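You operate a simulated robot arm through the tools that you are given. There is no shell and no other tool.

The job below is to be done with a simulated two-armed robot. You get a single attempt, and the scene is never put back.

JOB
Dip the black-sealed small bearing beside the tank in oil and leave it on the grid.
Fine: Lower it on the grey rack and raise the rack again.

The check looks at the end state, three seconds after you hand in, the way a careful person would. Anything else that was tipped, shoved, dropped, spilled or broken makes it a failure.

ROBOT AND FRAMES
Two 7-joint arms with two-finger grippers on one trunk that stands fixed in place. Base frame: the origin is at the foot of the trunk, x ahead of it, y to its left, z up. Readings come in mm, degrees, newtons and seconds.
The left shoulder is at [73, 216, 1143], the right one opposite. With the tool pointing down near the work surface each hand reaches from about 300 to 820 mm from the base axis, measured 20 degrees to its own side. Payload 3.18 kg a hand.
Tool frame (each hand has its own): the origin (TCP) lies between the finger pads and is the grasp point; the fingertips stand 30 mm ahead of it; z points along the fingers, y is the line along which they close. The gripper opens to 144 mm; its body begins 103 mm behind the TCP.
Orientation is told as [roll, pitch, yaw] about the base's x, y, z axes, in that order, counted from this pose: with the fingers straight down and closing along the base's y, the tool's x points along the base's -x, its y along +y and its z along -z.

CONTROLS
- The arms move only by the tool arm_command. It takes "left_series", "right_series" or both (then of equal length, played together; a hand with none holds still); each is a list of rows, each an object (a shift or turn left out is 0, a gripper value left out holds the last) with "offset": the shift along the tool's x, y, z in units of 20 mm (1.0 is 20 mm), a list of three; "dr": the turn, a rotation vector about the tool's x, y, z in units of 8 degrees (1.0 is 8 degrees), a list of three; "hand": the opening, from 0 (shut) to 1 (fully open). In form: [{"offset": [tx, ty, tz], "dr": [wx, wy, wz], "hand": hand}, ...]. A call has 1 to 20 rows; each row shifts and turns the commanded pose from where the row before left it, along the tool's axes as they then stand. A call with a number of a shift or a turn outside -1 to 1 is refused whole. A row lasts 0.2 s, in which the tool goes at most 50 mm and 8.6 degrees; a call with a longer step from one row to the next is refused whole, and so is a gripper value outside its range. Where a pose cannot be reached the arm comes as near as it can. A force on the tool above 40 N (or 10 N above the force at the start of the call, whichever is more), or a blocked arm, ends the call early, and 0.2 s more pass. The fingers move at their own pace (about 186.7 mm/s each) and stop on an object; they squeeze with about 40 N. The grip force told is the motor's: it shows also when the fingers shut on nothing. Time passes only in rows, and 0.2 s behind the last, so rows that do not move let the fingers close. The reply holds the time, the measured pose of the TCP, the force on the tool along the base axes, the opening and the grip force, in the units named above and with some noise, with the torque about the TCP (base axes, N m) and any sound that the robot's microphone picked up.
- Cameras (640 x 400 px; columns grow to the right, rows downward): "scene" is now at [141.5, 73.2, 1343.1]; the picture's right is [0.71, -0.70, 0.00], its down [-0.27, -0.27, -0.92] and it looks along [0.65, 0.66, -0.38] (base axes); focal length 234 px, centre (320, 200). "left" rides on the left gripper at [77, -16, -143] in its tool frame; the picture's right is [0.21, 0.98, 0.00], its down [-0.84, 0.18, -0.51] and it looks along [-0.50, 0.11, 0.86] (tool axes); focal length 218 px, centre (320, 200). "right" rides on the right gripper at [77, 16, -143] in its tool frame; the picture's right is [-0.21, 0.98, 0.00], its down [-0.84, -0.18, -0.51] and it looks along [-0.50, -0.11, 0.86] (tool axes); focal length 218 px, centre (320, 200). There is no depth. A picture from a camera that has moved, and an enlarged one, comes with that camera's place and axes in the base frame and with its lens. The place of the scene camera against the robot may be out by one fixed shift of up to 12 mm in any direction.
- get_image(camera): a new picture of that camera. It takes no simulated time.
- lift_body(by): moves the trunk up (or, below 0, down) by that many mm; the arms and the scene camera ride with it, the base frame stays. It gives what a move gives, with no picture.
- turn_head(pan, tilt): turns the head with the scene camera to pan (to the left, within 80 degrees either way) and tilt (down, from -29 to 69), counted from straight ahead of the robot (the tilt from the chest, where the trunk bows). It gives what a move gives.
- zoom(camera, box): a new picture of the part [left, top, right, bottom] of that camera's present view, enlarged. It takes no simulated time.
- job_done(): hands the job in; it is judged then, once.

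Places have to be worked out from the pictures, the camera data and where the tool is seen. Open the grippers and draw the arms clear of the work before you hand the job in, unless the task says otherwise.

The tools are called by a JSON object that holds its "api" and its "payload". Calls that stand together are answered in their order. arm_command: Moves the arms, as the interface text tells. Its arguments: {"type":"object","properties":{"left_series":{"type":"array","items":{"type":"object","properties":{"offset":{"type":"array","items":{"type":"number"}},"dr":{"type":"array","items":{"type":"number"}},"hand":{"type":"number"}}}},"right_series":{"type":"array","items":{"type":"object","properties":{"offset":{"type":"array","items":{"type":"number"}},"dr":{"type":"array","items":{"type":"number"}},"hand":{"type":"number"}}}}},"required":[]} The other tools are called the same way: lift_body (by) moves the trunk up or down; turn_head (pan, tilt) turns the head that bears the scene camera; get_image (camera) takes a picture; zoom (camera, box) takes an enlarged picture of a part of a camera's view; job_done () hands the job in.

At the start:

```text
time_s: 0.0
left_position: [231.9, 251.5, 1249.6]
left_ee_rot: [0.0, 0.1, 0.1]
left_ft_force: [0.5, -0.7, -0.5]
left_torque: [0.03, 0.01, 0.0]
left_grip_width: 144.0
left_finger_force: 0.1
right_position: [339.3, 49.5, 1174.4]
right_ee_rot: [0.1, 0.1, 0.1]
right_ft_force: [-0.9, -0.3, 0.4]
right_torque: [0.03, -0.04, -0.01]
right_grip_width: 144.1
right_finger_force: 0.1
trunk travel left (down, up): [-225.0, 144.0]
head pan, tilt (commanded): [45.2, 22.5]
```

scene: 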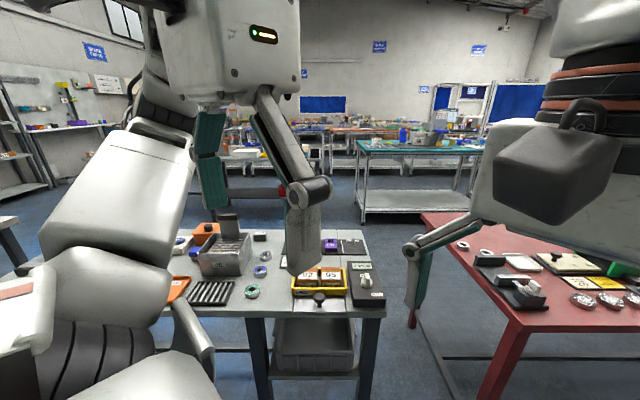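
right: 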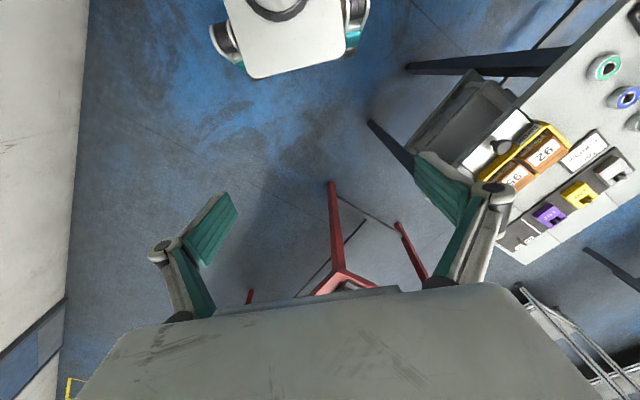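
left: 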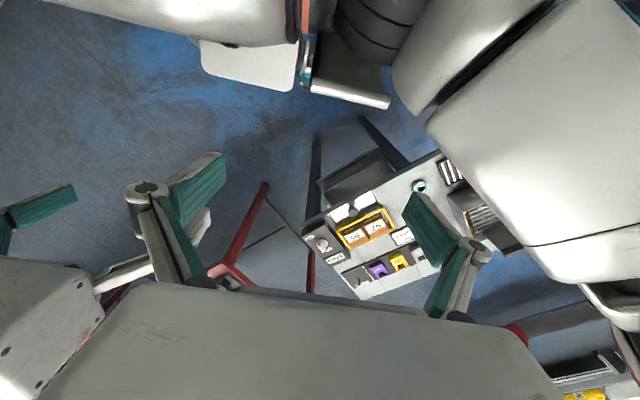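

The pictures show a grey bench to the left with a tank, small rings/bearings and a red bench to the right. I'll enlarge the scene view to understand the layout before moving.

{"api": "zoom", "payload": {"camera": "scene", "box": [150, 200, 400, 350]}}

{"api": "zoom", "payload": {"camera": "scene", "box": [400, 210, 640, 360]}}

{"api": "zoom", "payload": {"camera": "left", "box": [300, 140, 540, 310]}}

{"api": "zoom", "payload": {"camera": "right", "box": [440, 20, 640, 270]}}

```text
2.56 times, centred on (275, 275) of scene
camera zoom: at [141.5, 73.2, 1343.1], right [0.71, -0.7, 0.0], down [-0.27, -0.27, -0.92], along [0.65, 0.66, -0.38], focal length 598 px, centre (435, 8)
```

zoom: 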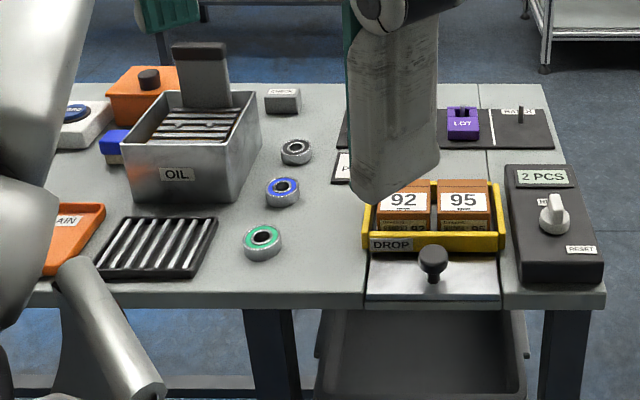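

```text
2.67 times, centred on (520, 285) of scene
camera zoom: at [141.5, 73.2, 1343.1], right [0.71, -0.7, 0.0], down [-0.27, -0.27, -0.92], along [0.65, 0.66, -0.38], focal length 623 px, centre (-213, -27)
```

zoom: 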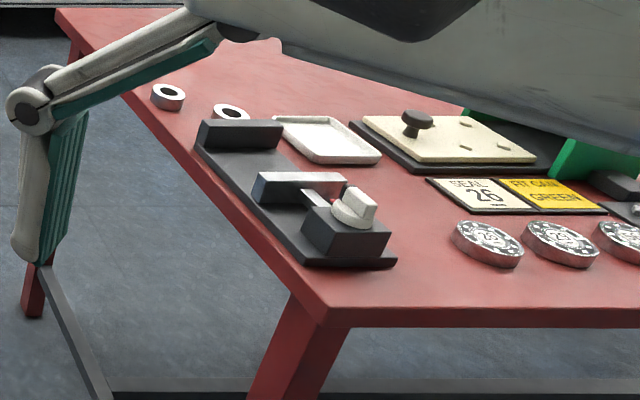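

```text
2.35 times, centred on (420, 225) of left
camera zoom: at [155.7, 235.6, 1393.6], right [-0.21, 0.98, 0.0], down [0.84, 0.18, 0.51], along [0.5, 0.1, -0.86], focal length 514 px, centre (85, 141)
```

zoom: 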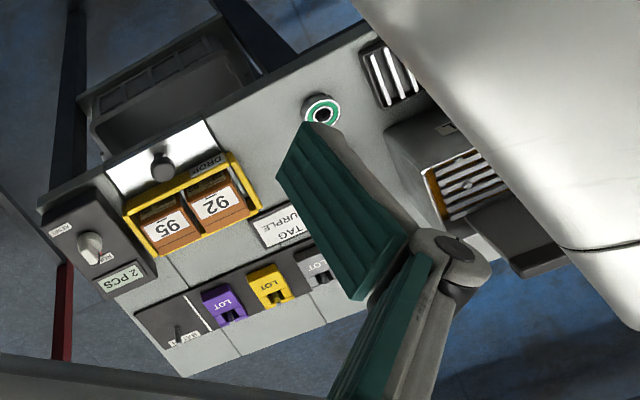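

```text
1.60 times, centred on (540, 145) of right
camera zoom: at [262.0, 64.0, 1316.9], right [0.21, 0.98, 0.0], down [0.84, -0.18, 0.51], along [0.5, -0.11, -0.86], focal length 349 px, centre (-32, 288)
```

zoom: 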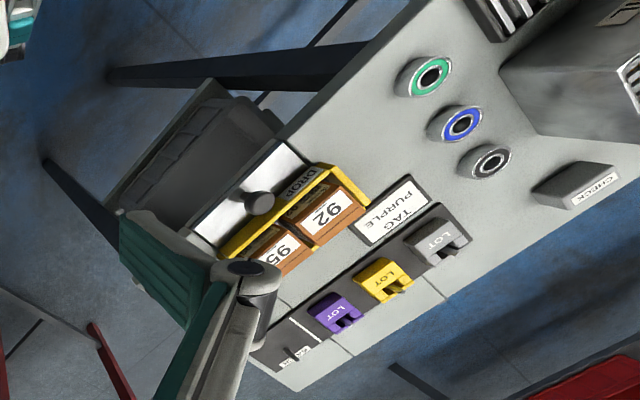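

The grey bench holds the OIL tank, a slotted grid, and three bearings (green, blue, black sealed) to the right of the tank; my triangulation puts the top around z≈840. I'll turn the head further left and down for a better look.

{"api": "turn_head", "payload": {"pan": 58, "tilt": 38}}

{"api": "get_image", "payload": {"camera": "scene"}}

```text
time_s: 0.8
left_position: [232.6, 251.6, 1250.1]
left_ee_rot: [-0.1, 0.0, 0.1]
left_ft_force: [0.8, 0.2, 0.1]
left_torque: [0.05, 0.0, 0.0]
left_grip_width: 144.2
left_finger_force: 0.1
right_position: [339.0, 48.1, 1173.2]
right_ee_rot: [0.1, 0.1, -0.1]
right_ft_force: [0.1, -0.3, -0.2]
right_torque: [0.03, 0.01, 0.02]
right_grip_width: 144.1
right_finger_force: 0.1
trunk travel left (down, up): [-225.0, 144.0]
head pan, tilt (commanded): [58.0, 38.0]
```

```text
taken
camera scene: at [122.0, 80.5, 1318.8], right [0.85, -0.53, 0.0], down [-0.33, -0.52, -0.79], along [0.42, 0.67, -0.62], focal length 234 px, centre (320, 200)
```

scene: 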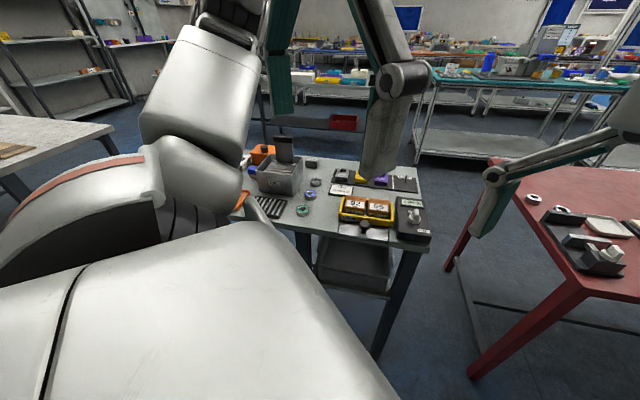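

The left arm blocks the scene view; I'll move the left hand leftward at a safe height (z≈1200) so its own camera looks over the grey bench.

{"api": "arm_command", "payload": {"left_series": [{"offset": [0, 1, 0.2]}, {"offset": [0, 1, 0.2]}, {"offset": [0, 1, 0.2]}, {"offset": [0, 1, 0.2]}, {"offset": [0, 1, 0.2]}, {"offset": [0, 1, 0.2]}, {"offset": [0, 1, 0.2]}, {"offset": [0, 1, 0.2]}, {"offset": [0, 1, 0.2]}, {"offset": [0, 1, 0.2]}, {"offset": [0, 1, 0.2]}, {"offset": [0, 1, 0.2]}]}}

{"api": "get_image", "payload": {"camera": "left"}}

{"api": "get_image", "payload": {"camera": "scene"}}

```text
time_s: 3.4
left_position: [218.6, 363.9, 1152.9]
left_ee_rot: [-0.1, 0.1, 0.1]
left_ft_force: [0.0, -0.2, 0.8]
left_torque: [0.02, 0.0, 0.04]
left_grip_width: 143.9
left_finger_force: 0.1
left hand out of reach, approached as far as the arm can: row 4, 5, 6, 7, 8, 9, 10, 11, 12
right_position: [339.8, 48.4, 1173.0]
right_ee_rot: [0.0, 0.1, 0.0]
right_ft_force: [0.6, 0.0, 0.1]
right_torque: [0.0, 0.02, -0.03]
right_grip_width: 144.2
right_finger_force: 0.0
trunk travel left (down, up): [-225.0, 144.0]
head pan, tilt (commanded): [58.0, 38.0]
```

```text
taken
camera left: at [142.6, 348.6, 1296.4], right [-0.21, 0.98, 0.0], down [0.84, 0.18, 0.51], along [0.5, 0.1, -0.86], focal length 218 px, centre (320, 200)
```

left: 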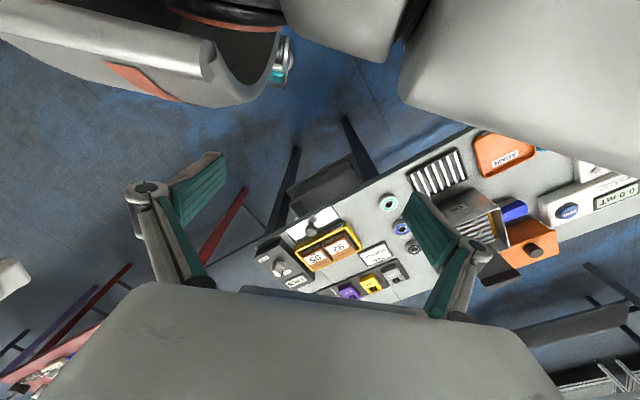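

```text
taken
camera scene: at [122.0, 80.7, 1318.7], right [0.85, -0.53, 0.0], down [-0.33, -0.52, -0.79], along [0.42, 0.67, -0.62], focal length 234 px, centre (320, 200)
```

scene: 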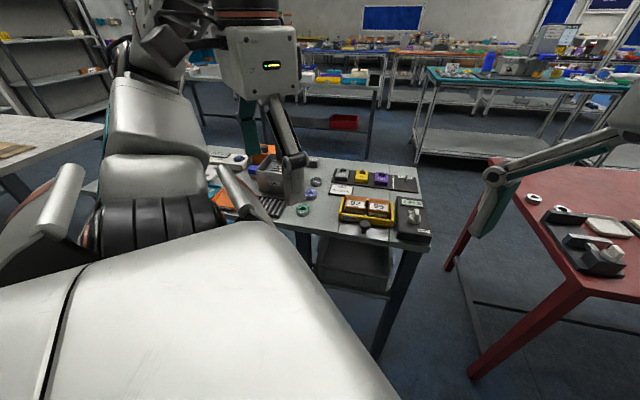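

The arm is limited that close in; the left view now shows the whole bench (DRAIN tray, grid, tank, orange knob). I'll move the hand forward and left at about the same height, where the reach is better.

{"api": "arm_command", "payload": {"left_series": [{"offset": [-1, 0, 0]}, {"offset": [-1, 0, 0]}, {"offset": [-1, 0, 0]}, {"offset": [-1, 0, 0]}, {"offset": [-1, 0, 0]}, {"offset": [-1, 0, 0]}]}}

{"api": "get_image", "payload": {"camera": "left"}}

{"api": "get_image", "payload": {"camera": "scene"}}

```text
time_s: 4.8
left_position: [320.4, 365.1, 1150.1]
left_ee_rot: [-0.2, -0.1, 0.5]
left_ft_force: [0.0, 0.3, 0.2]
left_torque: [0.01, -0.01, -0.01]
left_grip_width: 144.2
left_finger_force: 0.0
left hand out of reach, approached as far as the arm can: row 6
right_position: [339.3, 48.7, 1173.8]
right_ee_rot: [0.0, 0.1, -0.1]
right_ft_force: [-0.1, 1.3, -0.9]
right_torque: [-0.03, -0.02, 0.0]
right_grip_width: 144.1
right_finger_force: 0.1
trunk travel left (down, up): [-225.0, 144.0]
head pan, tilt (commanded): [58.0, 38.0]
```

```text
taken
camera left: at [243.6, 348.3, 1293.5], right [-0.22, 0.98, 0.0], down [0.84, 0.19, 0.51], along [0.5, 0.11, -0.86], focal length 218 px, centre (320, 200)
```

left: 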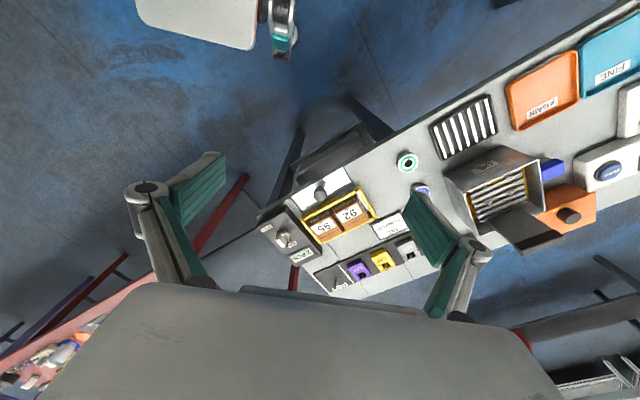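

```text
taken
camera scene: at [121.7, 80.6, 1318.8], right [0.85, -0.53, 0.0], down [-0.33, -0.52, -0.79], along [0.42, 0.67, -0.62], focal length 234 px, centre (320, 200)
```

scene: 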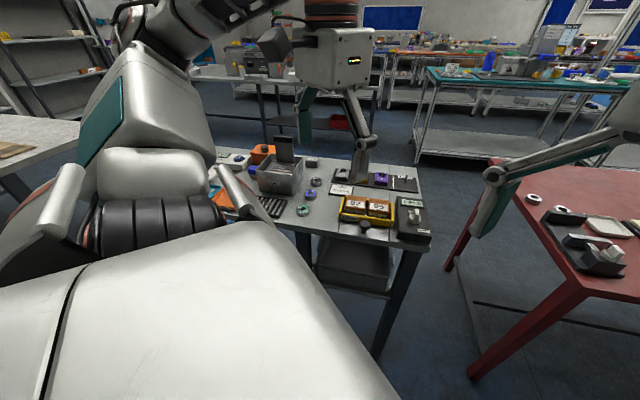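

Now the left camera shows AGAIN/FINE trays, the grid, tank with slatted rack, blue block, orange box with knob. I'll zoom to inspect the tank and rack mechanics.

{"api": "zoom", "payload": {"camera": "left", "box": [380, 80, 640, 260]}}

{"api": "zoom", "payload": {"camera": "scene", "box": [200, 120, 360, 240]}}

```text
2.22 times, centred on (510, 170) of left
camera zoom: at [243.6, 348.3, 1293.5], right [-0.22, 0.98, 0.0], down [0.84, 0.19, 0.51], along [0.5, 0.11, -0.86], focal length 485 px, centre (-102, 267)
```

zoom: 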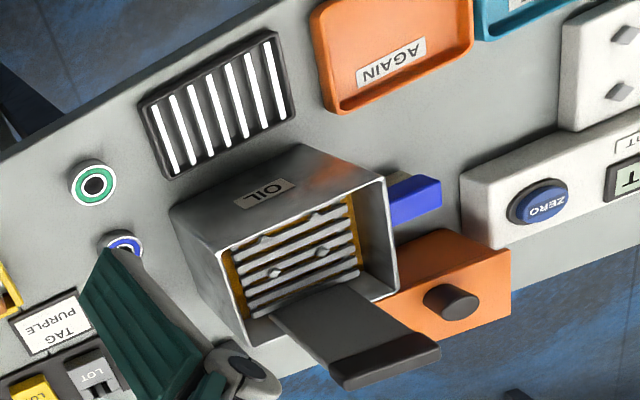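

```text
3.33 times, centred on (280, 180) of scene
camera zoom: at [121.7, 80.6, 1318.8], right [0.85, -0.53, 0.0], down [-0.33, -0.52, -0.79], along [0.42, 0.67, -0.62], focal length 778 px, centre (453, 267)
```

zoom: 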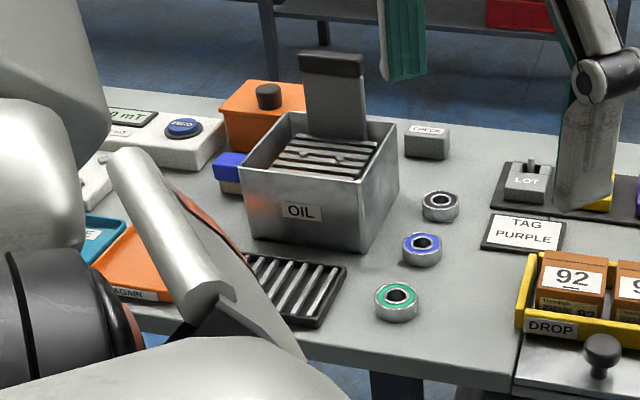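

The rack sits raised in the tank (amber oil below the slats) with a tall plate handle at its far side; the black-sealed bearing is nearest the CHECK block. I'll lower the left hand and go toward the bench to test reach.

{"api": "arm_command", "payload": {"left_series": [{"offset": [-0.5, 0, 1]}, {"offset": [-0.5, 0, 1]}, {"offset": [-0.5, 0, 1]}, {"offset": [-0.5, 0, 1]}, {"offset": [-0.5, 0, 1]}]}}

{"api": "get_image", "payload": {"camera": "scene"}}

```text
time_s: 6.0
left_position: [368.8, 366.1, 1049.4]
left_ee_rot: [-0.2, 0.0, 0.0]
left_ft_force: [0.9, -0.3, -0.2]
left_torque: [0.0, -0.01, -0.01]
left_grip_width: 144.0
left_finger_force: 0.0
right_position: [339.3, 48.9, 1173.6]
right_ee_rot: [-0.1, 0.1, 0.0]
right_ft_force: [-0.3, 0.3, 0.4]
right_torque: [-0.01, 0.0, 0.04]
right_grip_width: 144.0
right_finger_force: 0.1
trunk travel left (down, up): [-225.0, 144.0]
head pan, tilt (commanded): [58.0, 38.0]
```

```text
taken
camera scene: at [122.4, 80.8, 1318.7], right [0.85, -0.53, 0.0], down [-0.33, -0.52, -0.79], along [0.42, 0.67, -0.62], focal length 234 px, centre (320, 200)
```

scene: 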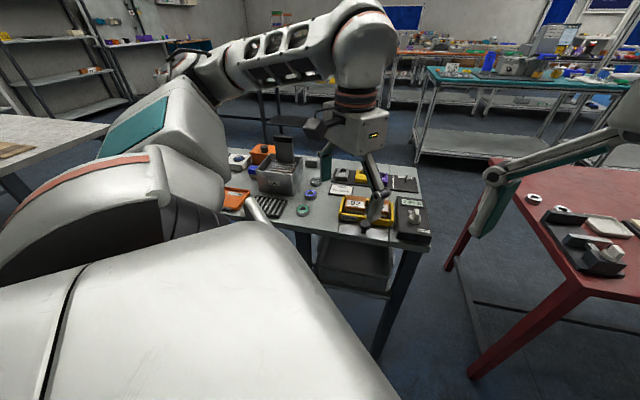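

That pose was reached cleanly. I'll continue leftward at z≈1050, still well above everything on the bench.

{"api": "arm_command", "payload": {"left_series": [{"offset": [0, 1, 0]}, {"offset": [0, 1, 0]}, {"offset": [0, 1, 0]}, {"offset": [0, 1, 0]}, {"offset": [0, 1, 0]}, {"offset": [0, 1, 0]}, {"offset": [0, 1, 0]}]}}

{"api": "get_image", "payload": {"camera": "left"}}

{"api": "get_image", "payload": {"camera": "scene"}}

```text
time_s: 7.6
left_position: [378.3, 412.9, 1033.8]
left_ee_rot: [0.0, 0.0, 0.2]
left_ft_force: [0.2, 0.1, 0.8]
left_torque: [0.03, 0.0, 0.01]
left_grip_width: 144.3
left_finger_force: 0.2
left hand out of reach, approached as far as the arm can: row 2, 3, 4, 5, 6, 7
right_position: [339.4, 49.9, 1173.2]
right_ee_rot: [0.0, 0.1, 0.0]
right_ft_force: [-1.0, 0.2, -0.2]
right_torque: [-0.01, -0.03, 0.01]
right_grip_width: 144.1
right_finger_force: 0.1
trunk travel left (down, up): [-225.0, 144.0]
head pan, tilt (commanded): [58.0, 38.0]
```

```text
taken
camera left: at [301.2, 396.3, 1177.4], right [-0.21, 0.98, 0.0], down [0.84, 0.18, 0.51], along [0.5, 0.11, -0.86], focal length 218 px, centre (320, 200)
```

left: 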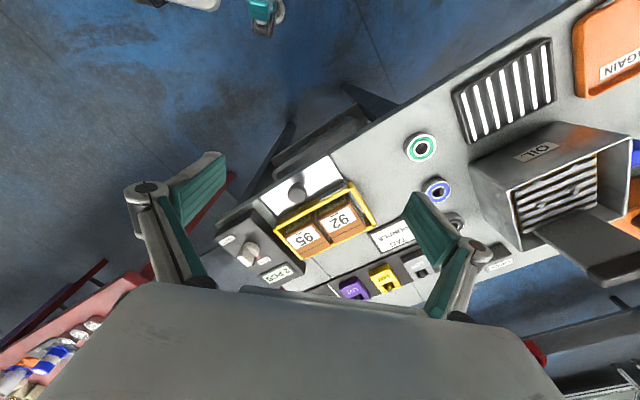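

```text
taken
camera scene: at [121.8, 80.6, 1318.8], right [0.85, -0.53, 0.0], down [-0.33, -0.52, -0.79], along [0.42, 0.67, -0.62], focal length 234 px, centre (320, 200)
```

scene: 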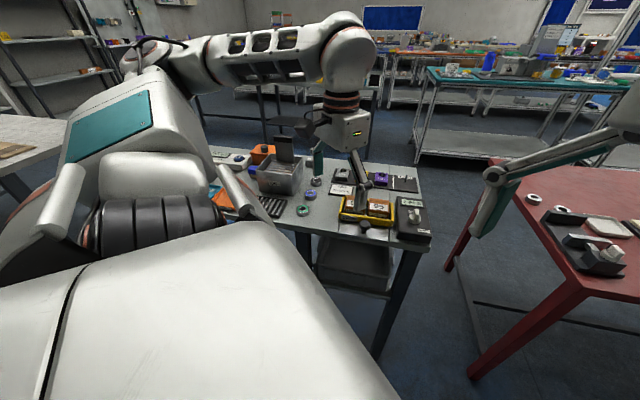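

The block seems to come from the wrist yaw; turning the tool about 45° counter-clockwise (in line with the bench and arm) should free it. I'll rotate the left tool by +45° about vertical in place.

{"api": "arm_command", "payload": {"left_series": [{"dr": [0, 0, -1]}, {"dr": [0, 0, -1]}, {"dr": [0, 0, -1]}, {"dr": [0, 0, -1]}, {"dr": [0, 0, -1]}, {"dr": [0, 0, -0.625]}]}}

{"api": "get_image", "payload": {"camera": "left"}}

```text
time_s: 9.0
left_position: [376.8, 413.4, 1034.0]
left_ee_rot: [0.0, 0.1, 45.2]
left_ft_force: [-0.2, -0.2, 0.3]
left_torque: [0.03, -0.03, 0.0]
left_grip_width: 144.0
left_finger_force: 0.0
right_position: [339.8, 48.3, 1174.7]
right_ee_rot: [-0.1, 0.1, 0.0]
right_ft_force: [-0.1, -0.2, 0.6]
right_torque: [0.02, -0.02, 0.0]
right_grip_width: 144.1
right_finger_force: 0.1
trunk travel left (down, up): [-225.0, 144.0]
head pan, tilt (commanded): [58.0, 38.0]
```

```text
taken
camera left: at [335.0, 347.0, 1177.8], right [-0.84, 0.54, 0.0], down [0.47, 0.73, 0.51], along [0.27, 0.42, -0.86], focal length 218 px, centre (320, 200)
```

left: 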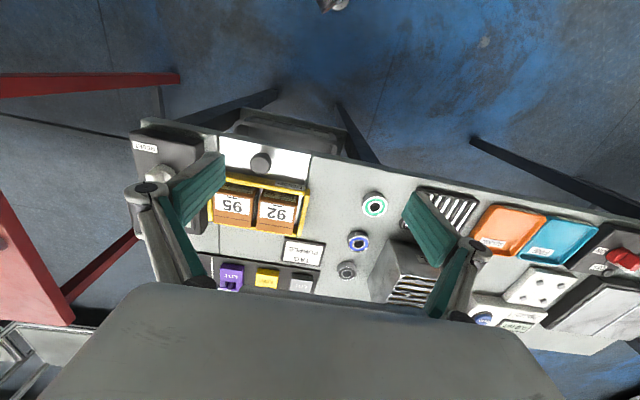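

Bench length runs at about −44°, so yaw 45° lines up with it; black bearing estimated at about (486, 688). I'll advance toward the bench at the same height for a better measuring view.

{"api": "arm_command", "payload": {"left_series": [{"offset": [-1, 0.73, 0]}, {"offset": [-1, 0.73, 0]}, {"offset": [-1, 0.73, 0]}, {"offset": [-1, 0.73, 0]}, {"offset": [-1, 0.73, 0]}, {"offset": [-1, 0.73, 0]}]}}

{"api": "get_image", "payload": {"camera": "left"}}

{"api": "get_image", "payload": {"camera": "scene"}}

```text
time_s: 10.4
left_position: [399.8, 560.6, 1034.5]
left_ee_rot: [-0.1, 0.2, 45.1]
left_ft_force: [0.3, 0.1, 0.4]
left_torque: [0.02, -0.01, 0.03]
left_grip_width: 144.3
left_finger_force: 0.0
right_position: [338.6, 48.2, 1174.3]
right_ee_rot: [0.0, 0.1, 0.0]
right_ft_force: [0.3, 1.0, -0.2]
right_torque: [-0.05, 0.0, 0.0]
right_grip_width: 144.1
right_finger_force: 0.0
trunk travel left (down, up): [-225.0, 144.0]
head pan, tilt (commanded): [58.0, 38.0]
```

```text
taken
camera left: at [356.3, 494.8, 1178.4], right [-0.84, 0.54, 0.0], down [0.47, 0.73, 0.5], along [0.27, 0.42, -0.86], focal length 218 px, centre (320, 200)
```

left: 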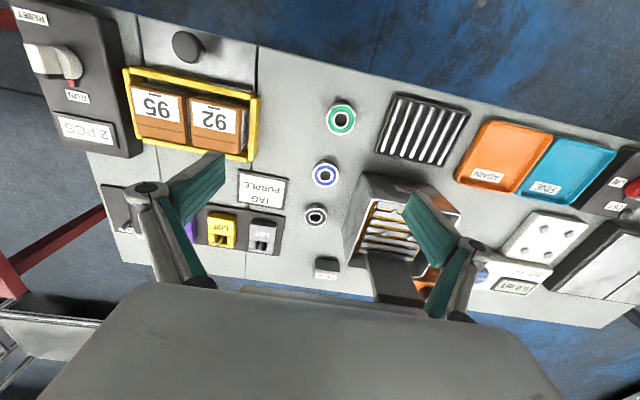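

```text
taken
camera scene: at [121.9, 80.8, 1318.7], right [0.85, -0.53, 0.0], down [-0.33, -0.52, -0.79], along [0.42, 0.67, -0.62], focal length 234 px, centre (320, 200)
```

scene: 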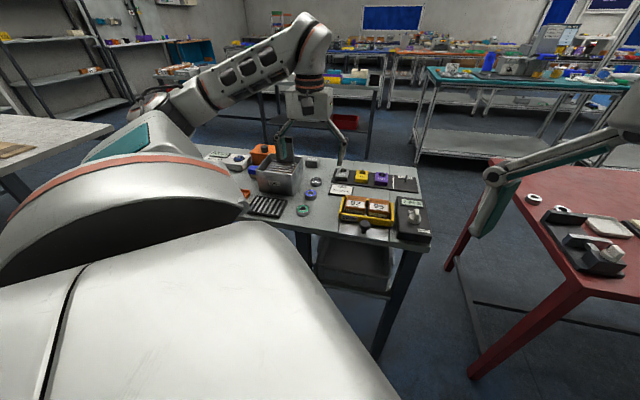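

Reach now works well with the yaw. I'll zoom the wrist view on the tank/bearing area for measurement.

{"api": "zoom", "payload": {"camera": "left", "box": [290, 80, 490, 310]}}

{"api": "zoom", "payload": {"camera": "scene", "box": [230, 130, 350, 220]}}

```text
1.74 times, centred on (390, 195) of left
camera zoom: at [356.3, 494.8, 1178.4], right [-0.84, 0.54, 0.0], down [0.47, 0.73, 0.5], along [0.27, 0.42, -0.86], focal length 380 px, centre (198, 209)
```

zoom: 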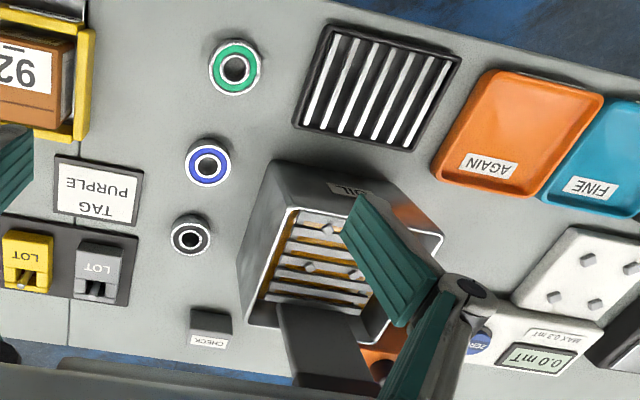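

```text
4.44 times, centred on (290, 175) of scene
camera zoom: at [121.9, 80.8, 1318.7], right [0.85, -0.53, 0.0], down [-0.33, -0.52, -0.79], along [0.42, 0.67, -0.62], focal length 1038 px, centre (453, 311)
```

zoom: 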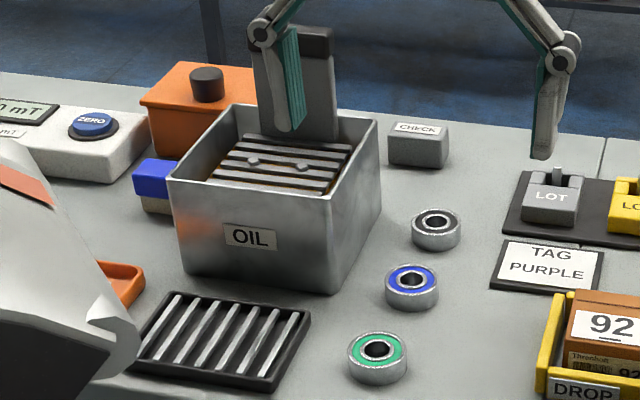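

I'll set the gripper to a mid opening in free air to learn the finger shape and thickness as seen by the wrist camera.

{"api": "arm_command", "payload": {"left_series": [{"hand": 0.48}, {"hand": 0.48}, {"hand": 0.48}]}}

{"api": "get_image", "payload": {"camera": "left"}}

{"api": "zoom", "payload": {"camera": "scene", "box": [230, 80, 390, 220]}}

{"api": "get_image", "payload": {"camera": "right"}}

```text
time_s: 11.2
left_position: [398.7, 558.8, 1034.8]
left_ee_rot: [-0.1, 0.2, 45.0]
left_ft_force: [0.0, -0.2, -0.3]
left_torque: [0.04, 0.05, 0.01]
left_grip_width: 69.3
left_finger_force: 0.1
right_position: [339.6, 49.7, 1173.3]
right_ee_rot: [-0.1, 0.1, 0.0]
right_ft_force: [0.9, -0.2, -0.2]
right_torque: [0.0, -0.05, -0.01]
right_grip_width: 143.9
right_finger_force: 0.0
trunk travel left (down, up): [-225.0, 144.0]
head pan, tilt (commanded): [58.0, 38.0]
```

```text
taken
camera left: at [356.4, 494.2, 1178.5], right [-0.84, 0.54, 0.0], down [0.47, 0.73, 0.51], along [0.27, 0.42, -0.86], focal length 218 px, centre (320, 200)
```

left: 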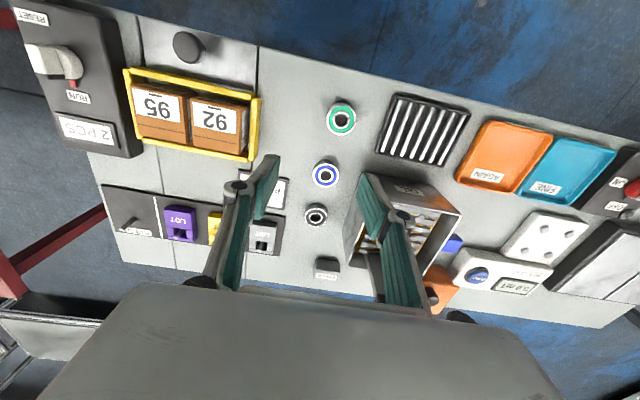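

```text
2.86 times, centred on (310, 150) of scene
camera zoom: at [121.9, 80.6, 1318.8], right [0.85, -0.53, 0.0], down [-0.33, -0.52, -0.79], along [0.42, 0.67, -0.62], focal length 667 px, centre (349, 343)
```

zoom: 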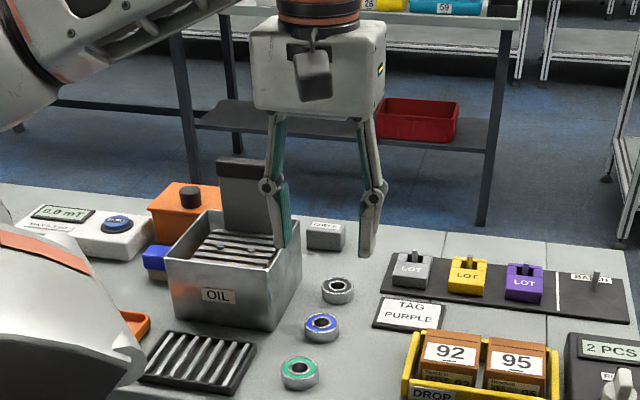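

```text
taken
camera right: at [262.0, 64.1, 1316.9], right [0.21, 0.98, 0.0], down [0.84, -0.18, 0.51], along [0.5, -0.11, -0.86], focal length 218 px, centre (320, 200)
```

right: 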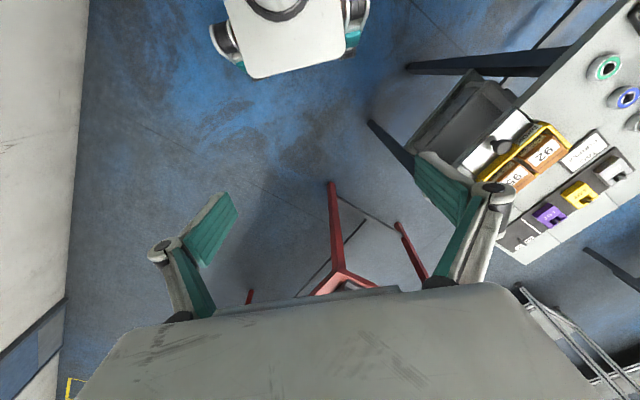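

Finger pads are ~60 mm long and ~15 mm thick. Now I'll shift 100 mm along the bench to the left (tool +y) with the gripper open so that the tank sits between the fingers in view.

{"api": "arm_command", "payload": {"left_series": [{"offset": [0, 1, 0], "hand": 1}, {"offset": [0, 1, 0]}, {"offset": [0, 1, 0]}, {"offset": [0, 1, 0]}, {"offset": [0, 1, 0]}]}}

{"api": "get_image", "payload": {"camera": "left"}}

{"api": "zoom", "payload": {"camera": "left", "box": [220, 60, 460, 290]}}

```text
time_s: 12.4
left_position: [328.6, 628.6, 1034.2]
left_ee_rot: [-0.1, 0.2, 45.1]
left_ft_force: [0.1, 0.1, 0.7]
left_torque: [0.03, 0.01, -0.01]
left_grip_width: 144.0
left_finger_force: 0.0
right_position: [338.9, 48.8, 1174.6]
right_ee_rot: [0.0, 0.0, 0.0]
right_ft_force: [-0.6, -0.2, 0.4]
right_torque: [0.02, 0.01, -0.02]
right_grip_width: 144.0
right_finger_force: 0.1
trunk travel left (down, up): [-225.0, 144.0]
head pan, tilt (commanded): [58.0, 38.0]
```

```text
taken
camera left: at [286.2, 563.9, 1178.0], right [-0.84, 0.54, 0.0], down [0.47, 0.72, 0.51], along [0.28, 0.42, -0.86], focal length 218 px, centre (320, 200)
```

left: 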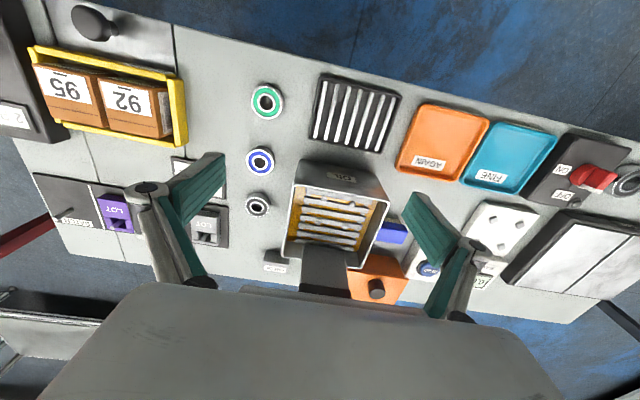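

```text
1.74 times, centred on (340, 175) of left
camera zoom: at [286.2, 563.9, 1178.0], right [-0.84, 0.54, 0.0], down [0.47, 0.72, 0.51], along [0.28, 0.42, -0.86], focal length 380 px, centre (285, 244)
```

zoom: 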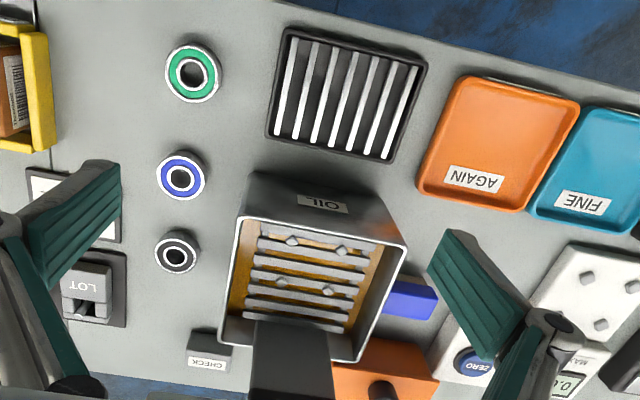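

Triangulating two views in bench-aligned coordinates (A forward, B left): tank ≈120×120 mm centred at base (375,730), rim z≈939; rack slats ≈ z 920 with four locating pegs centred near (360,713); black bearing at ≈ (479,670); handle cap top ≈ z 1008. I'll narrow the gripper and move above the black bearing, staying well right of the handle, and stop above the rim.

{"api": "arm_command", "payload": {"left_series": [{"hand": 0.42}, {"offset": [-0.97, -0.55, 0]}, {"offset": [-0.97, -0.55, 0]}, {"offset": [-0.97, -0.55, 0]}, {"offset": [-0.97, -0.55, 0]}, {"offset": [-0.97, -0.55, 0]}, {"offset": [-0.97, -0.55, 0]}, {"offset": [-0.97, -0.55, 0]}, {"offset": [0, 0, 1]}, {"offset": [0, 0, 1]}, {"offset": [0, 0, 0.8]}]}}

{"api": "get_image", "payload": {"camera": "left"}}

{"api": "zoom", "payload": {"camera": "left", "box": [240, 80, 400, 220]}}

```text
time_s: 14.8
left_position: [479.4, 674.0, 975.9]
left_ee_rot: [-0.2, 0.2, 45.1]
left_ft_force: [0.4, 0.9, 0.2]
left_torque: [-0.01, 0.0, -0.03]
left_grip_width: 60.2
left_finger_force: 0.1
right_position: [339.4, 49.2, 1174.5]
right_ee_rot: [0.0, 0.1, 0.1]
right_ft_force: [0.8, -0.1, 0.0]
right_torque: [-0.01, 0.01, 0.02]
right_grip_width: 144.3
right_finger_force: 0.1
trunk travel left (down, up): [-225.0, 144.0]
head pan, tilt (commanded): [58.0, 38.0]
```

```text
taken
camera left: at [437.1, 607.4, 1119.4], right [-0.84, 0.54, 0.0], down [0.47, 0.73, 0.5], along [0.27, 0.42, -0.86], focal length 218 px, centre (320, 200)
```

left: 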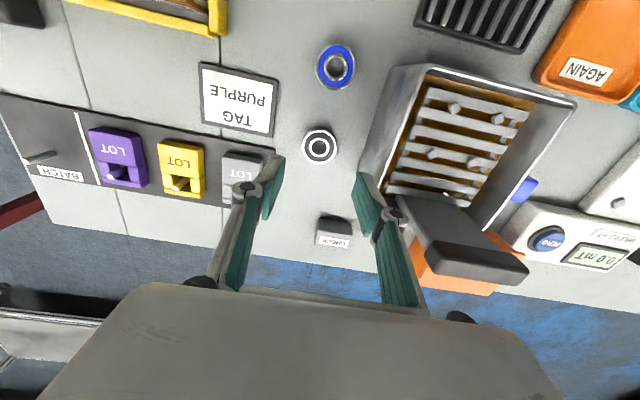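

```text
2.86 times, centred on (320, 150) of left
camera zoom: at [437.1, 607.4, 1119.4], right [-0.84, 0.54, 0.0], down [0.47, 0.73, 0.5], along [0.27, 0.42, -0.86], focal length 624 px, centre (320, 343)
```

zoom: 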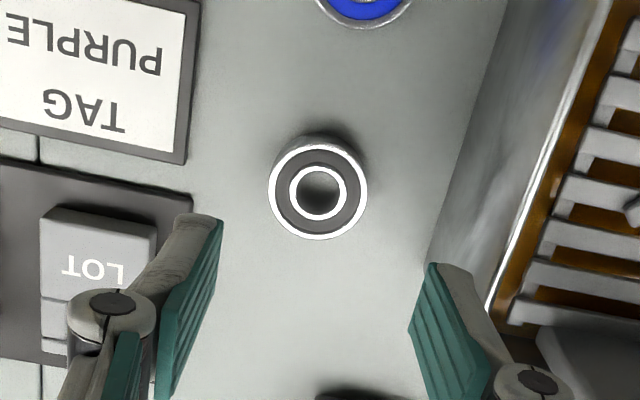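

The bearing is almost exactly under the TCP (42 mm OD, ~12 mm tall, so table ≈ z 850). I'll trim the opening to ~54 mm for clearance to the tank wall and descend to tips ≈ 23 mm above the bearing, then check.

{"api": "arm_command", "payload": {"left_series": [{"offset": [0, -0.04, 0.75], "hand": 0.38}, {"offset": [0, 0, 0.75]}, {"offset": [0, 0, 0.75]}, {"offset": [0, 0, 0.75]}]}}

{"api": "get_image", "payload": {"camera": "left"}}

{"api": "zoom", "payload": {"camera": "left", "box": [240, 80, 400, 220]}}

{"api": "zoom", "payload": {"camera": "scene", "box": [260, 100, 380, 220]}}

```text
time_s: 15.8
left_position: [480.1, 670.9, 916.6]
left_ee_rot: [-0.1, 0.2, 45.1]
left_ft_force: [0.2, 0.5, -0.6]
left_torque: [0.01, 0.03, -0.01]
left_grip_width: 54.7
left_finger_force: 0.1
right_position: [339.1, 48.3, 1174.3]
right_ee_rot: [0.0, 0.1, 0.1]
right_ft_force: [-0.8, 0.2, -0.2]
right_torque: [0.01, 0.01, -0.02]
right_grip_width: 143.9
right_finger_force: 0.1
trunk travel left (down, up): [-225.0, 144.0]
head pan, tilt (commanded): [58.0, 38.0]
```

```text
taken
camera left: at [437.3, 606.6, 1060.8], right [-0.84, 0.54, 0.0], down [0.47, 0.73, 0.5], along [0.27, 0.42, -0.86], focal length 218 px, centre (320, 200)
```

left: 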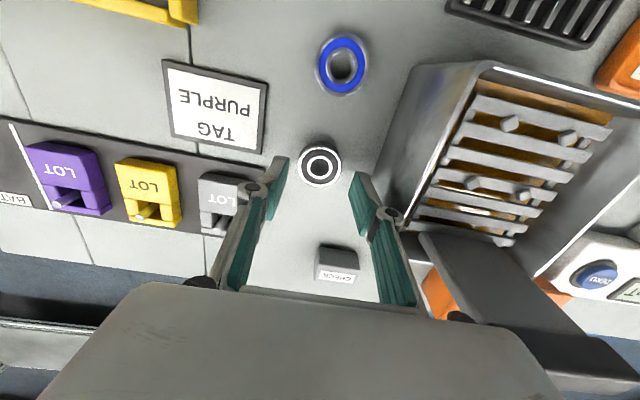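

```text
2.86 times, centred on (320, 150) of left
camera zoom: at [437.3, 606.6, 1060.8], right [-0.84, 0.54, 0.0], down [0.47, 0.73, 0.5], along [0.27, 0.42, -0.86], focal length 624 px, centre (320, 343)
```

zoom: 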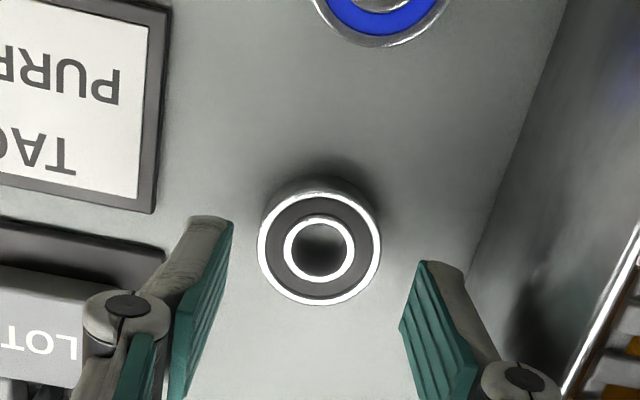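

```text
3.33 times, centred on (320, 160) of scene
camera zoom: at [122.1, 80.7, 1318.7], right [0.85, -0.53, 0.0], down [-0.33, -0.52, -0.79], along [0.42, 0.67, -0.62], focal length 778 px, centre (320, 333)
```

zoom: 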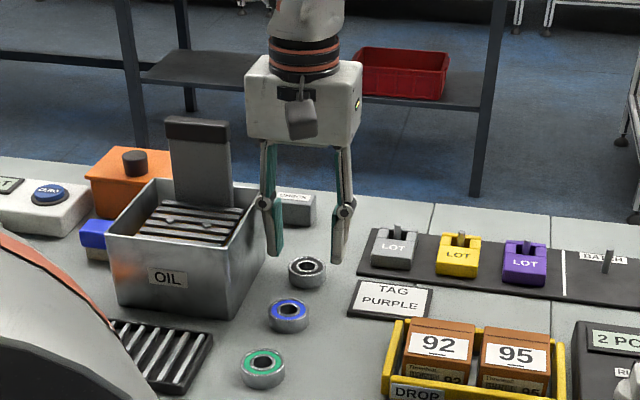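

Bearing top ≈ z 860.5, centred between the fingers within ~1 mm. I'll lower to TCP z≈884 (tips ≈854) and check before closing.

{"api": "arm_command", "payload": {"left_series": [{"offset": [0, 0, 0.6]}, {"offset": [0, 0, 0.6]}, {"offset": [0, 0, 0.43]}, {}]}}

{"api": "zoom", "payload": {"camera": "left", "box": [240, 100, 400, 240]}}

{"api": "zoom", "payload": {"camera": "scene", "box": [280, 140, 360, 210]}}

```text
time_s: 16.8
left_position: [479.7, 671.4, 889.6]
left_ee_rot: [-0.2, -0.3, 45.1]
left_ft_force: [-2.8, 3.4, 22.1]
left_torque: [0.37, 0.59, 0.03]
left_grip_width: 56.4
left_finger_force: 1.4
right_position: [336.8, 47.4, 1176.8]
right_ee_rot: [0.1, -0.1, 0.0]
right_ft_force: [0.2, 0.2, -0.4]
right_torque: [-0.02, 0.04, -0.02]
right_grip_width: 143.9
right_finger_force: 0.0
trunk travel left (down, up): [-225.0, 144.0]
head pan, tilt (commanded): [58.0, 38.0]
```

```text
2.86 times, centred on (320, 170) of left
camera zoom: at [436.7, 604.3, 1032.5], right [-0.84, 0.54, 0.0], down [0.46, 0.72, 0.51], along [0.28, 0.43, -0.86], focal length 624 px, centre (320, 286)
```

zoom: 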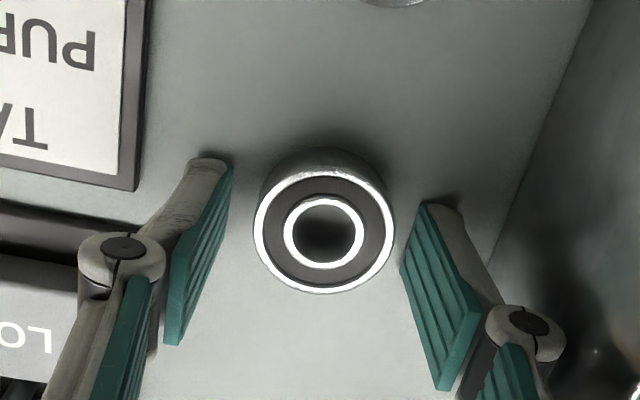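

```text
5.71 times, centred on (320, 175) of scene
camera zoom: at [119.7, 78.9, 1319.5], right [0.85, -0.53, 0.0], down [-0.32, -0.52, -0.79], along [0.42, 0.67, -0.61], focal length 1334 px, centre (320, 343)
```

zoom: 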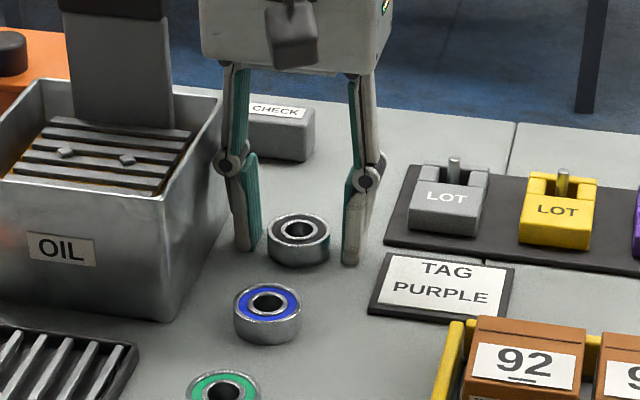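

Fingertips touched the table (22 N up at TCP z≈889.6), so the table is at z≈860 and the bearing top ≈872. I'll lift ~9 mm off the contact and re-check force before closing.

{"api": "arm_command", "payload": {"left_series": [{"offset": [0, 0, -0.42]}, {}]}}

{"api": "zoom", "payload": {"camera": "scene", "box": [280, 140, 360, 210]}}

```text
time_s: 17.4
left_position: [480.4, 670.2, 892.4]
left_ee_rot: [0.0, 0.3, 45.0]
left_ft_force: [0.2, -0.1, -0.8]
left_torque: [-0.02, 0.02, 0.0]
left_grip_width: 55.0
left_finger_force: 0.0
right_position: [338.6, 48.2, 1174.7]
right_ee_rot: [0.1, 0.1, -0.1]
right_ft_force: [-0.1, 0.2, 0.7]
right_torque: [-0.01, 0.0, -0.01]
right_grip_width: 144.1
right_finger_force: 0.1
trunk travel left (down, up): [-225.0, 144.0]
head pan, tilt (commanded): [58.0, 38.0]
```

```text
5.71 times, centred on (320, 175) of scene
camera zoom: at [121.9, 80.5, 1318.6], right [0.85, -0.53, 0.0], down [-0.33, -0.52, -0.79], along [0.42, 0.67, -0.62], focal length 1334 px, centre (320, 343)
```

zoom: 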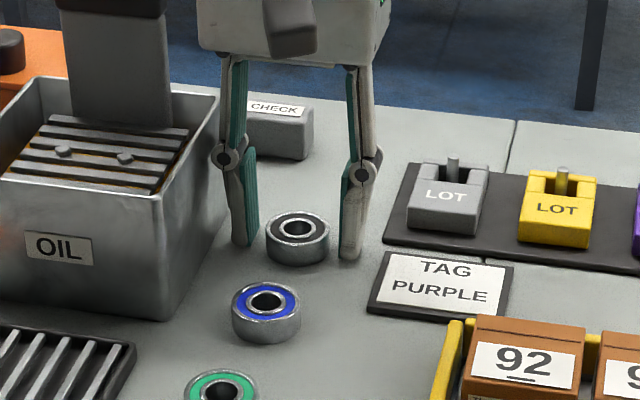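

Free of contact with tips about 2 mm above the table. Now closing on the bearing.

{"api": "arm_command", "payload": {"left_series": [{"hand": 0}, {"hand": 0}, {"hand": 0}, {"hand": 0}]}}

{"api": "zoom", "payload": {"camera": "left", "box": [240, 100, 400, 240]}}

{"api": "zoom", "payload": {"camera": "scene", "box": [280, 140, 360, 210]}}

```text
time_s: 18.4
left_position: [478.8, 671.0, 893.5]
left_ee_rot: [-0.1, 0.2, 45.1]
left_ft_force: [-0.5, -0.1, 0.3]
left_torque: [0.0, 0.01, -0.02]
left_grip_width: 38.5
left_finger_force: 40.0
right_position: [338.5, 48.4, 1174.4]
right_ee_rot: [0.0, 0.1, -0.1]
right_ft_force: [-0.8, -0.1, 0.3]
right_torque: [-0.02, 0.02, 0.01]
right_grip_width: 144.2
right_finger_force: 0.1
trunk travel left (down, up): [-225.0, 144.0]
head pan, tilt (commanded): [58.0, 38.0]
```

```text
2.86 times, centred on (320, 170) of left
camera zoom: at [437.5, 605.2, 1037.4], right [-0.84, 0.54, 0.0], down [0.47, 0.73, 0.51], along [0.27, 0.42, -0.86], focal length 624 px, centre (320, 286)
```

zoom: 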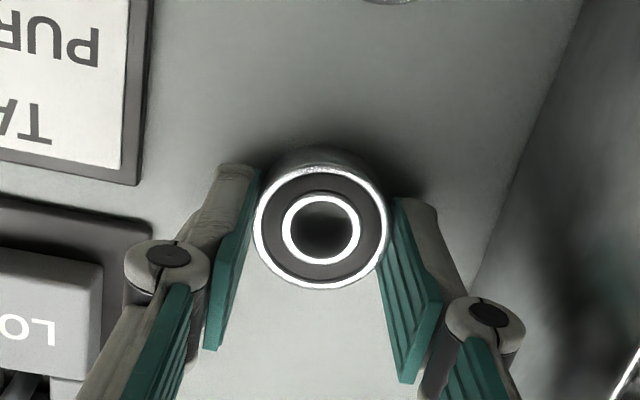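

```text
5.71 times, centred on (320, 175) of scene
camera zoom: at [122.0, 80.6, 1318.8], right [0.85, -0.53, 0.0], down [-0.33, -0.52, -0.79], along [0.42, 0.67, -0.62], focal length 1334 px, centre (320, 343)
```

zoom: 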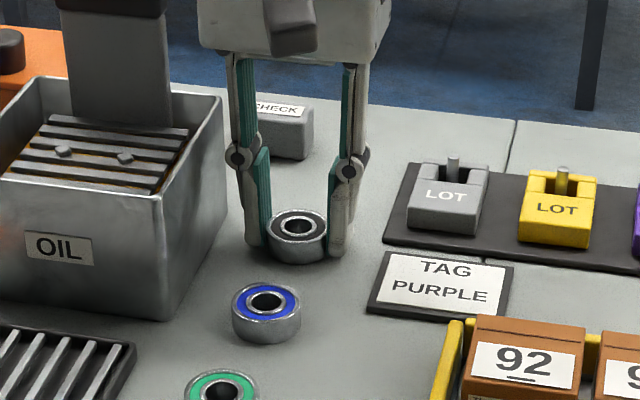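

The bearing is gripped (38.5 mm, 40 N). I'll lift it straight up well clear of the tank rim.

{"api": "arm_command", "payload": {"left_series": [{"offset": [0, 0, -0.5]}, {"offset": [0, 0, -1]}, {"offset": [0, 0, -1]}, {"offset": [0, 0, -1]}, {"offset": [0, 0, -1]}, {"offset": [0, 0, -1]}, {"offset": [0, 0, -1]}, {"offset": [0, 0, -1]}, {}]}}

{"api": "get_image", "payload": {"camera": "left"}}

{"api": "zoom", "payload": {"camera": "scene", "box": [240, 80, 380, 220]}}

```text
time_s: 20.4
left_position: [481.0, 670.4, 1035.3]
left_ee_rot: [-0.1, 0.0, 45.2]
left_ft_force: [-0.7, -0.1, -0.5]
left_torque: [-0.03, -0.03, 0.0]
left_grip_width: 38.6
left_finger_force: 40.0
left hand out of reach, approached as far as the arm can: row 8
right_position: [339.7, 48.3, 1174.2]
right_ee_rot: [0.0, 0.2, 0.0]
right_ft_force: [0.3, -0.6, 0.9]
right_torque: [-0.02, 0.01, -0.01]
right_grip_width: 144.1
right_finger_force: 0.1
trunk travel left (down, up): [-225.0, 144.0]
head pan, tilt (commanded): [58.0, 38.0]
```

```text
taken
camera left: at [438.1, 605.4, 1177.2], right [-0.84, 0.54, 0.0], down [0.47, 0.73, 0.51], along [0.28, 0.43, -0.86], focal length 218 px, centre (320, 200)
```

left: 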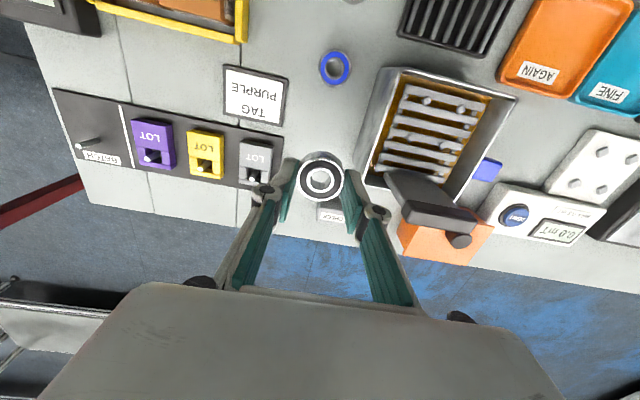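

```text
2.86 times, centred on (310, 150) of scene
camera zoom: at [121.8, 80.6, 1318.8], right [0.85, -0.53, 0.0], down [-0.33, -0.52, -0.79], along [0.42, 0.67, -0.62], focal length 667 px, centre (349, 343)
```

zoom: 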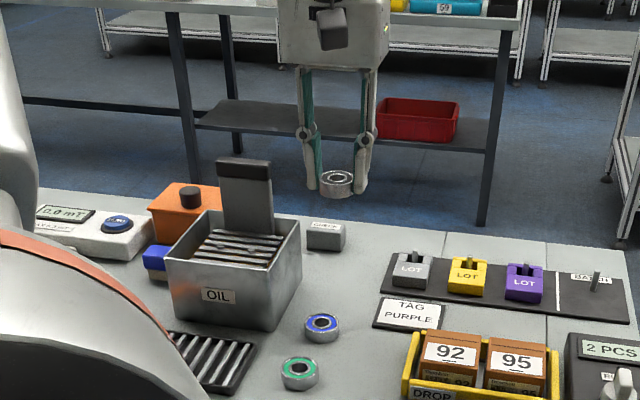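

Lifted with the bearing held. Next I'll draw back ~75 mm (away from the handle) and then move left until over the front part of the rack, staying high, then look.

{"api": "arm_command", "payload": {"left_series": [{"offset": [0.94, 0, 0]}, {"offset": [0.94, 0, 0]}, {"offset": [0.94, 0, 0]}, {"offset": [0.94, 0, 0]}, {"offset": [0, 0.97, 0]}, {"offset": [0, 0.97, 0]}, {"offset": [0, 0.97, 0]}, {"offset": [0, 0.97, 0]}, {"offset": [0, 0.97, 0]}, {"offset": [0, 0.97, 0]}, {}]}}

{"api": "get_image", "payload": {"camera": "left"}}

{"api": "zoom", "payload": {"camera": "left", "box": [220, 60, 420, 260]}}

{"api": "zoom", "payload": {"camera": "scene", "box": [220, 80, 360, 220]}}

```text
time_s: 22.8
left_position: [367.6, 679.6, 1033.3]
left_ee_rot: [-0.1, 0.0, 45.3]
left_ft_force: [-0.2, 0.2, -1.5]
left_torque: [0.03, -0.02, -0.02]
left_grip_width: 38.7
left_finger_force: 39.9
left hand out of reach, approached as far as the arm can: row 9, 10
right_position: [340.4, 48.7, 1174.3]
right_ee_rot: [0.1, 0.0, 0.0]
right_ft_force: [-0.5, 0.0, -0.2]
right_torque: [-0.02, 0.0, 0.0]
right_grip_width: 144.2
right_finger_force: 0.0
trunk travel left (down, up): [-225.0, 144.0]
head pan, tilt (commanded): [58.0, 38.0]
```

```text
taken
camera left: at [325.2, 613.9, 1176.6], right [-0.84, 0.54, 0.0], down [0.46, 0.73, 0.51], along [0.28, 0.43, -0.86], focal length 218 px, centre (320, 200)
```

left: 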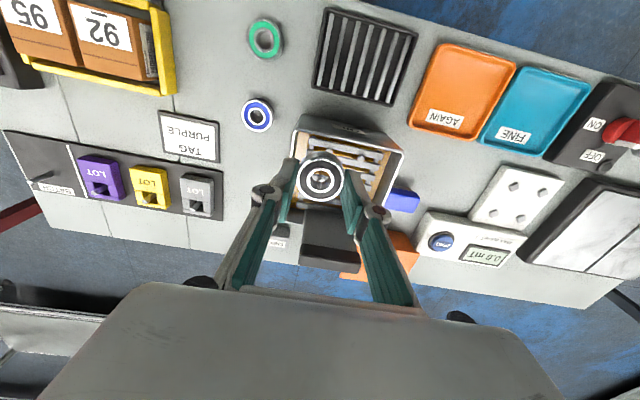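

```text
2.00 times, centred on (320, 160) of left
camera zoom: at [325.2, 613.9, 1176.6], right [-0.84, 0.54, 0.0], down [0.46, 0.73, 0.51], along [0.28, 0.43, -0.86], focal length 436 px, centre (320, 280)
```

zoom: 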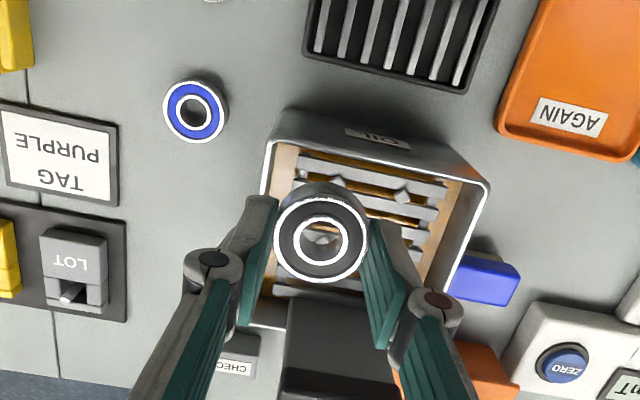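

```text
2.86 times, centred on (290, 150) of scene
camera zoom: at [122.0, 80.6, 1318.8], right [0.85, -0.53, 0.0], down [-0.33, -0.52, -0.79], along [0.42, 0.67, -0.62], focal length 667 px, centre (406, 343)
```

zoom: 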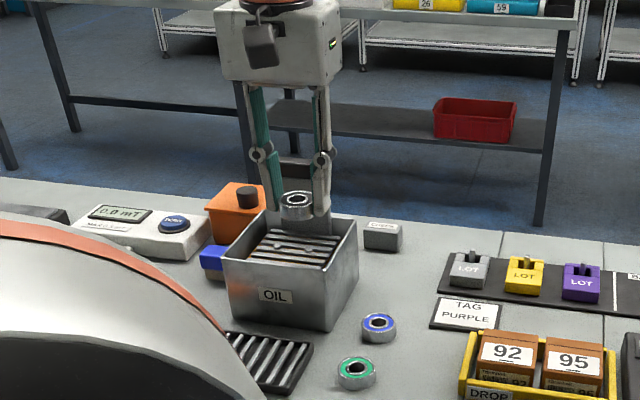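

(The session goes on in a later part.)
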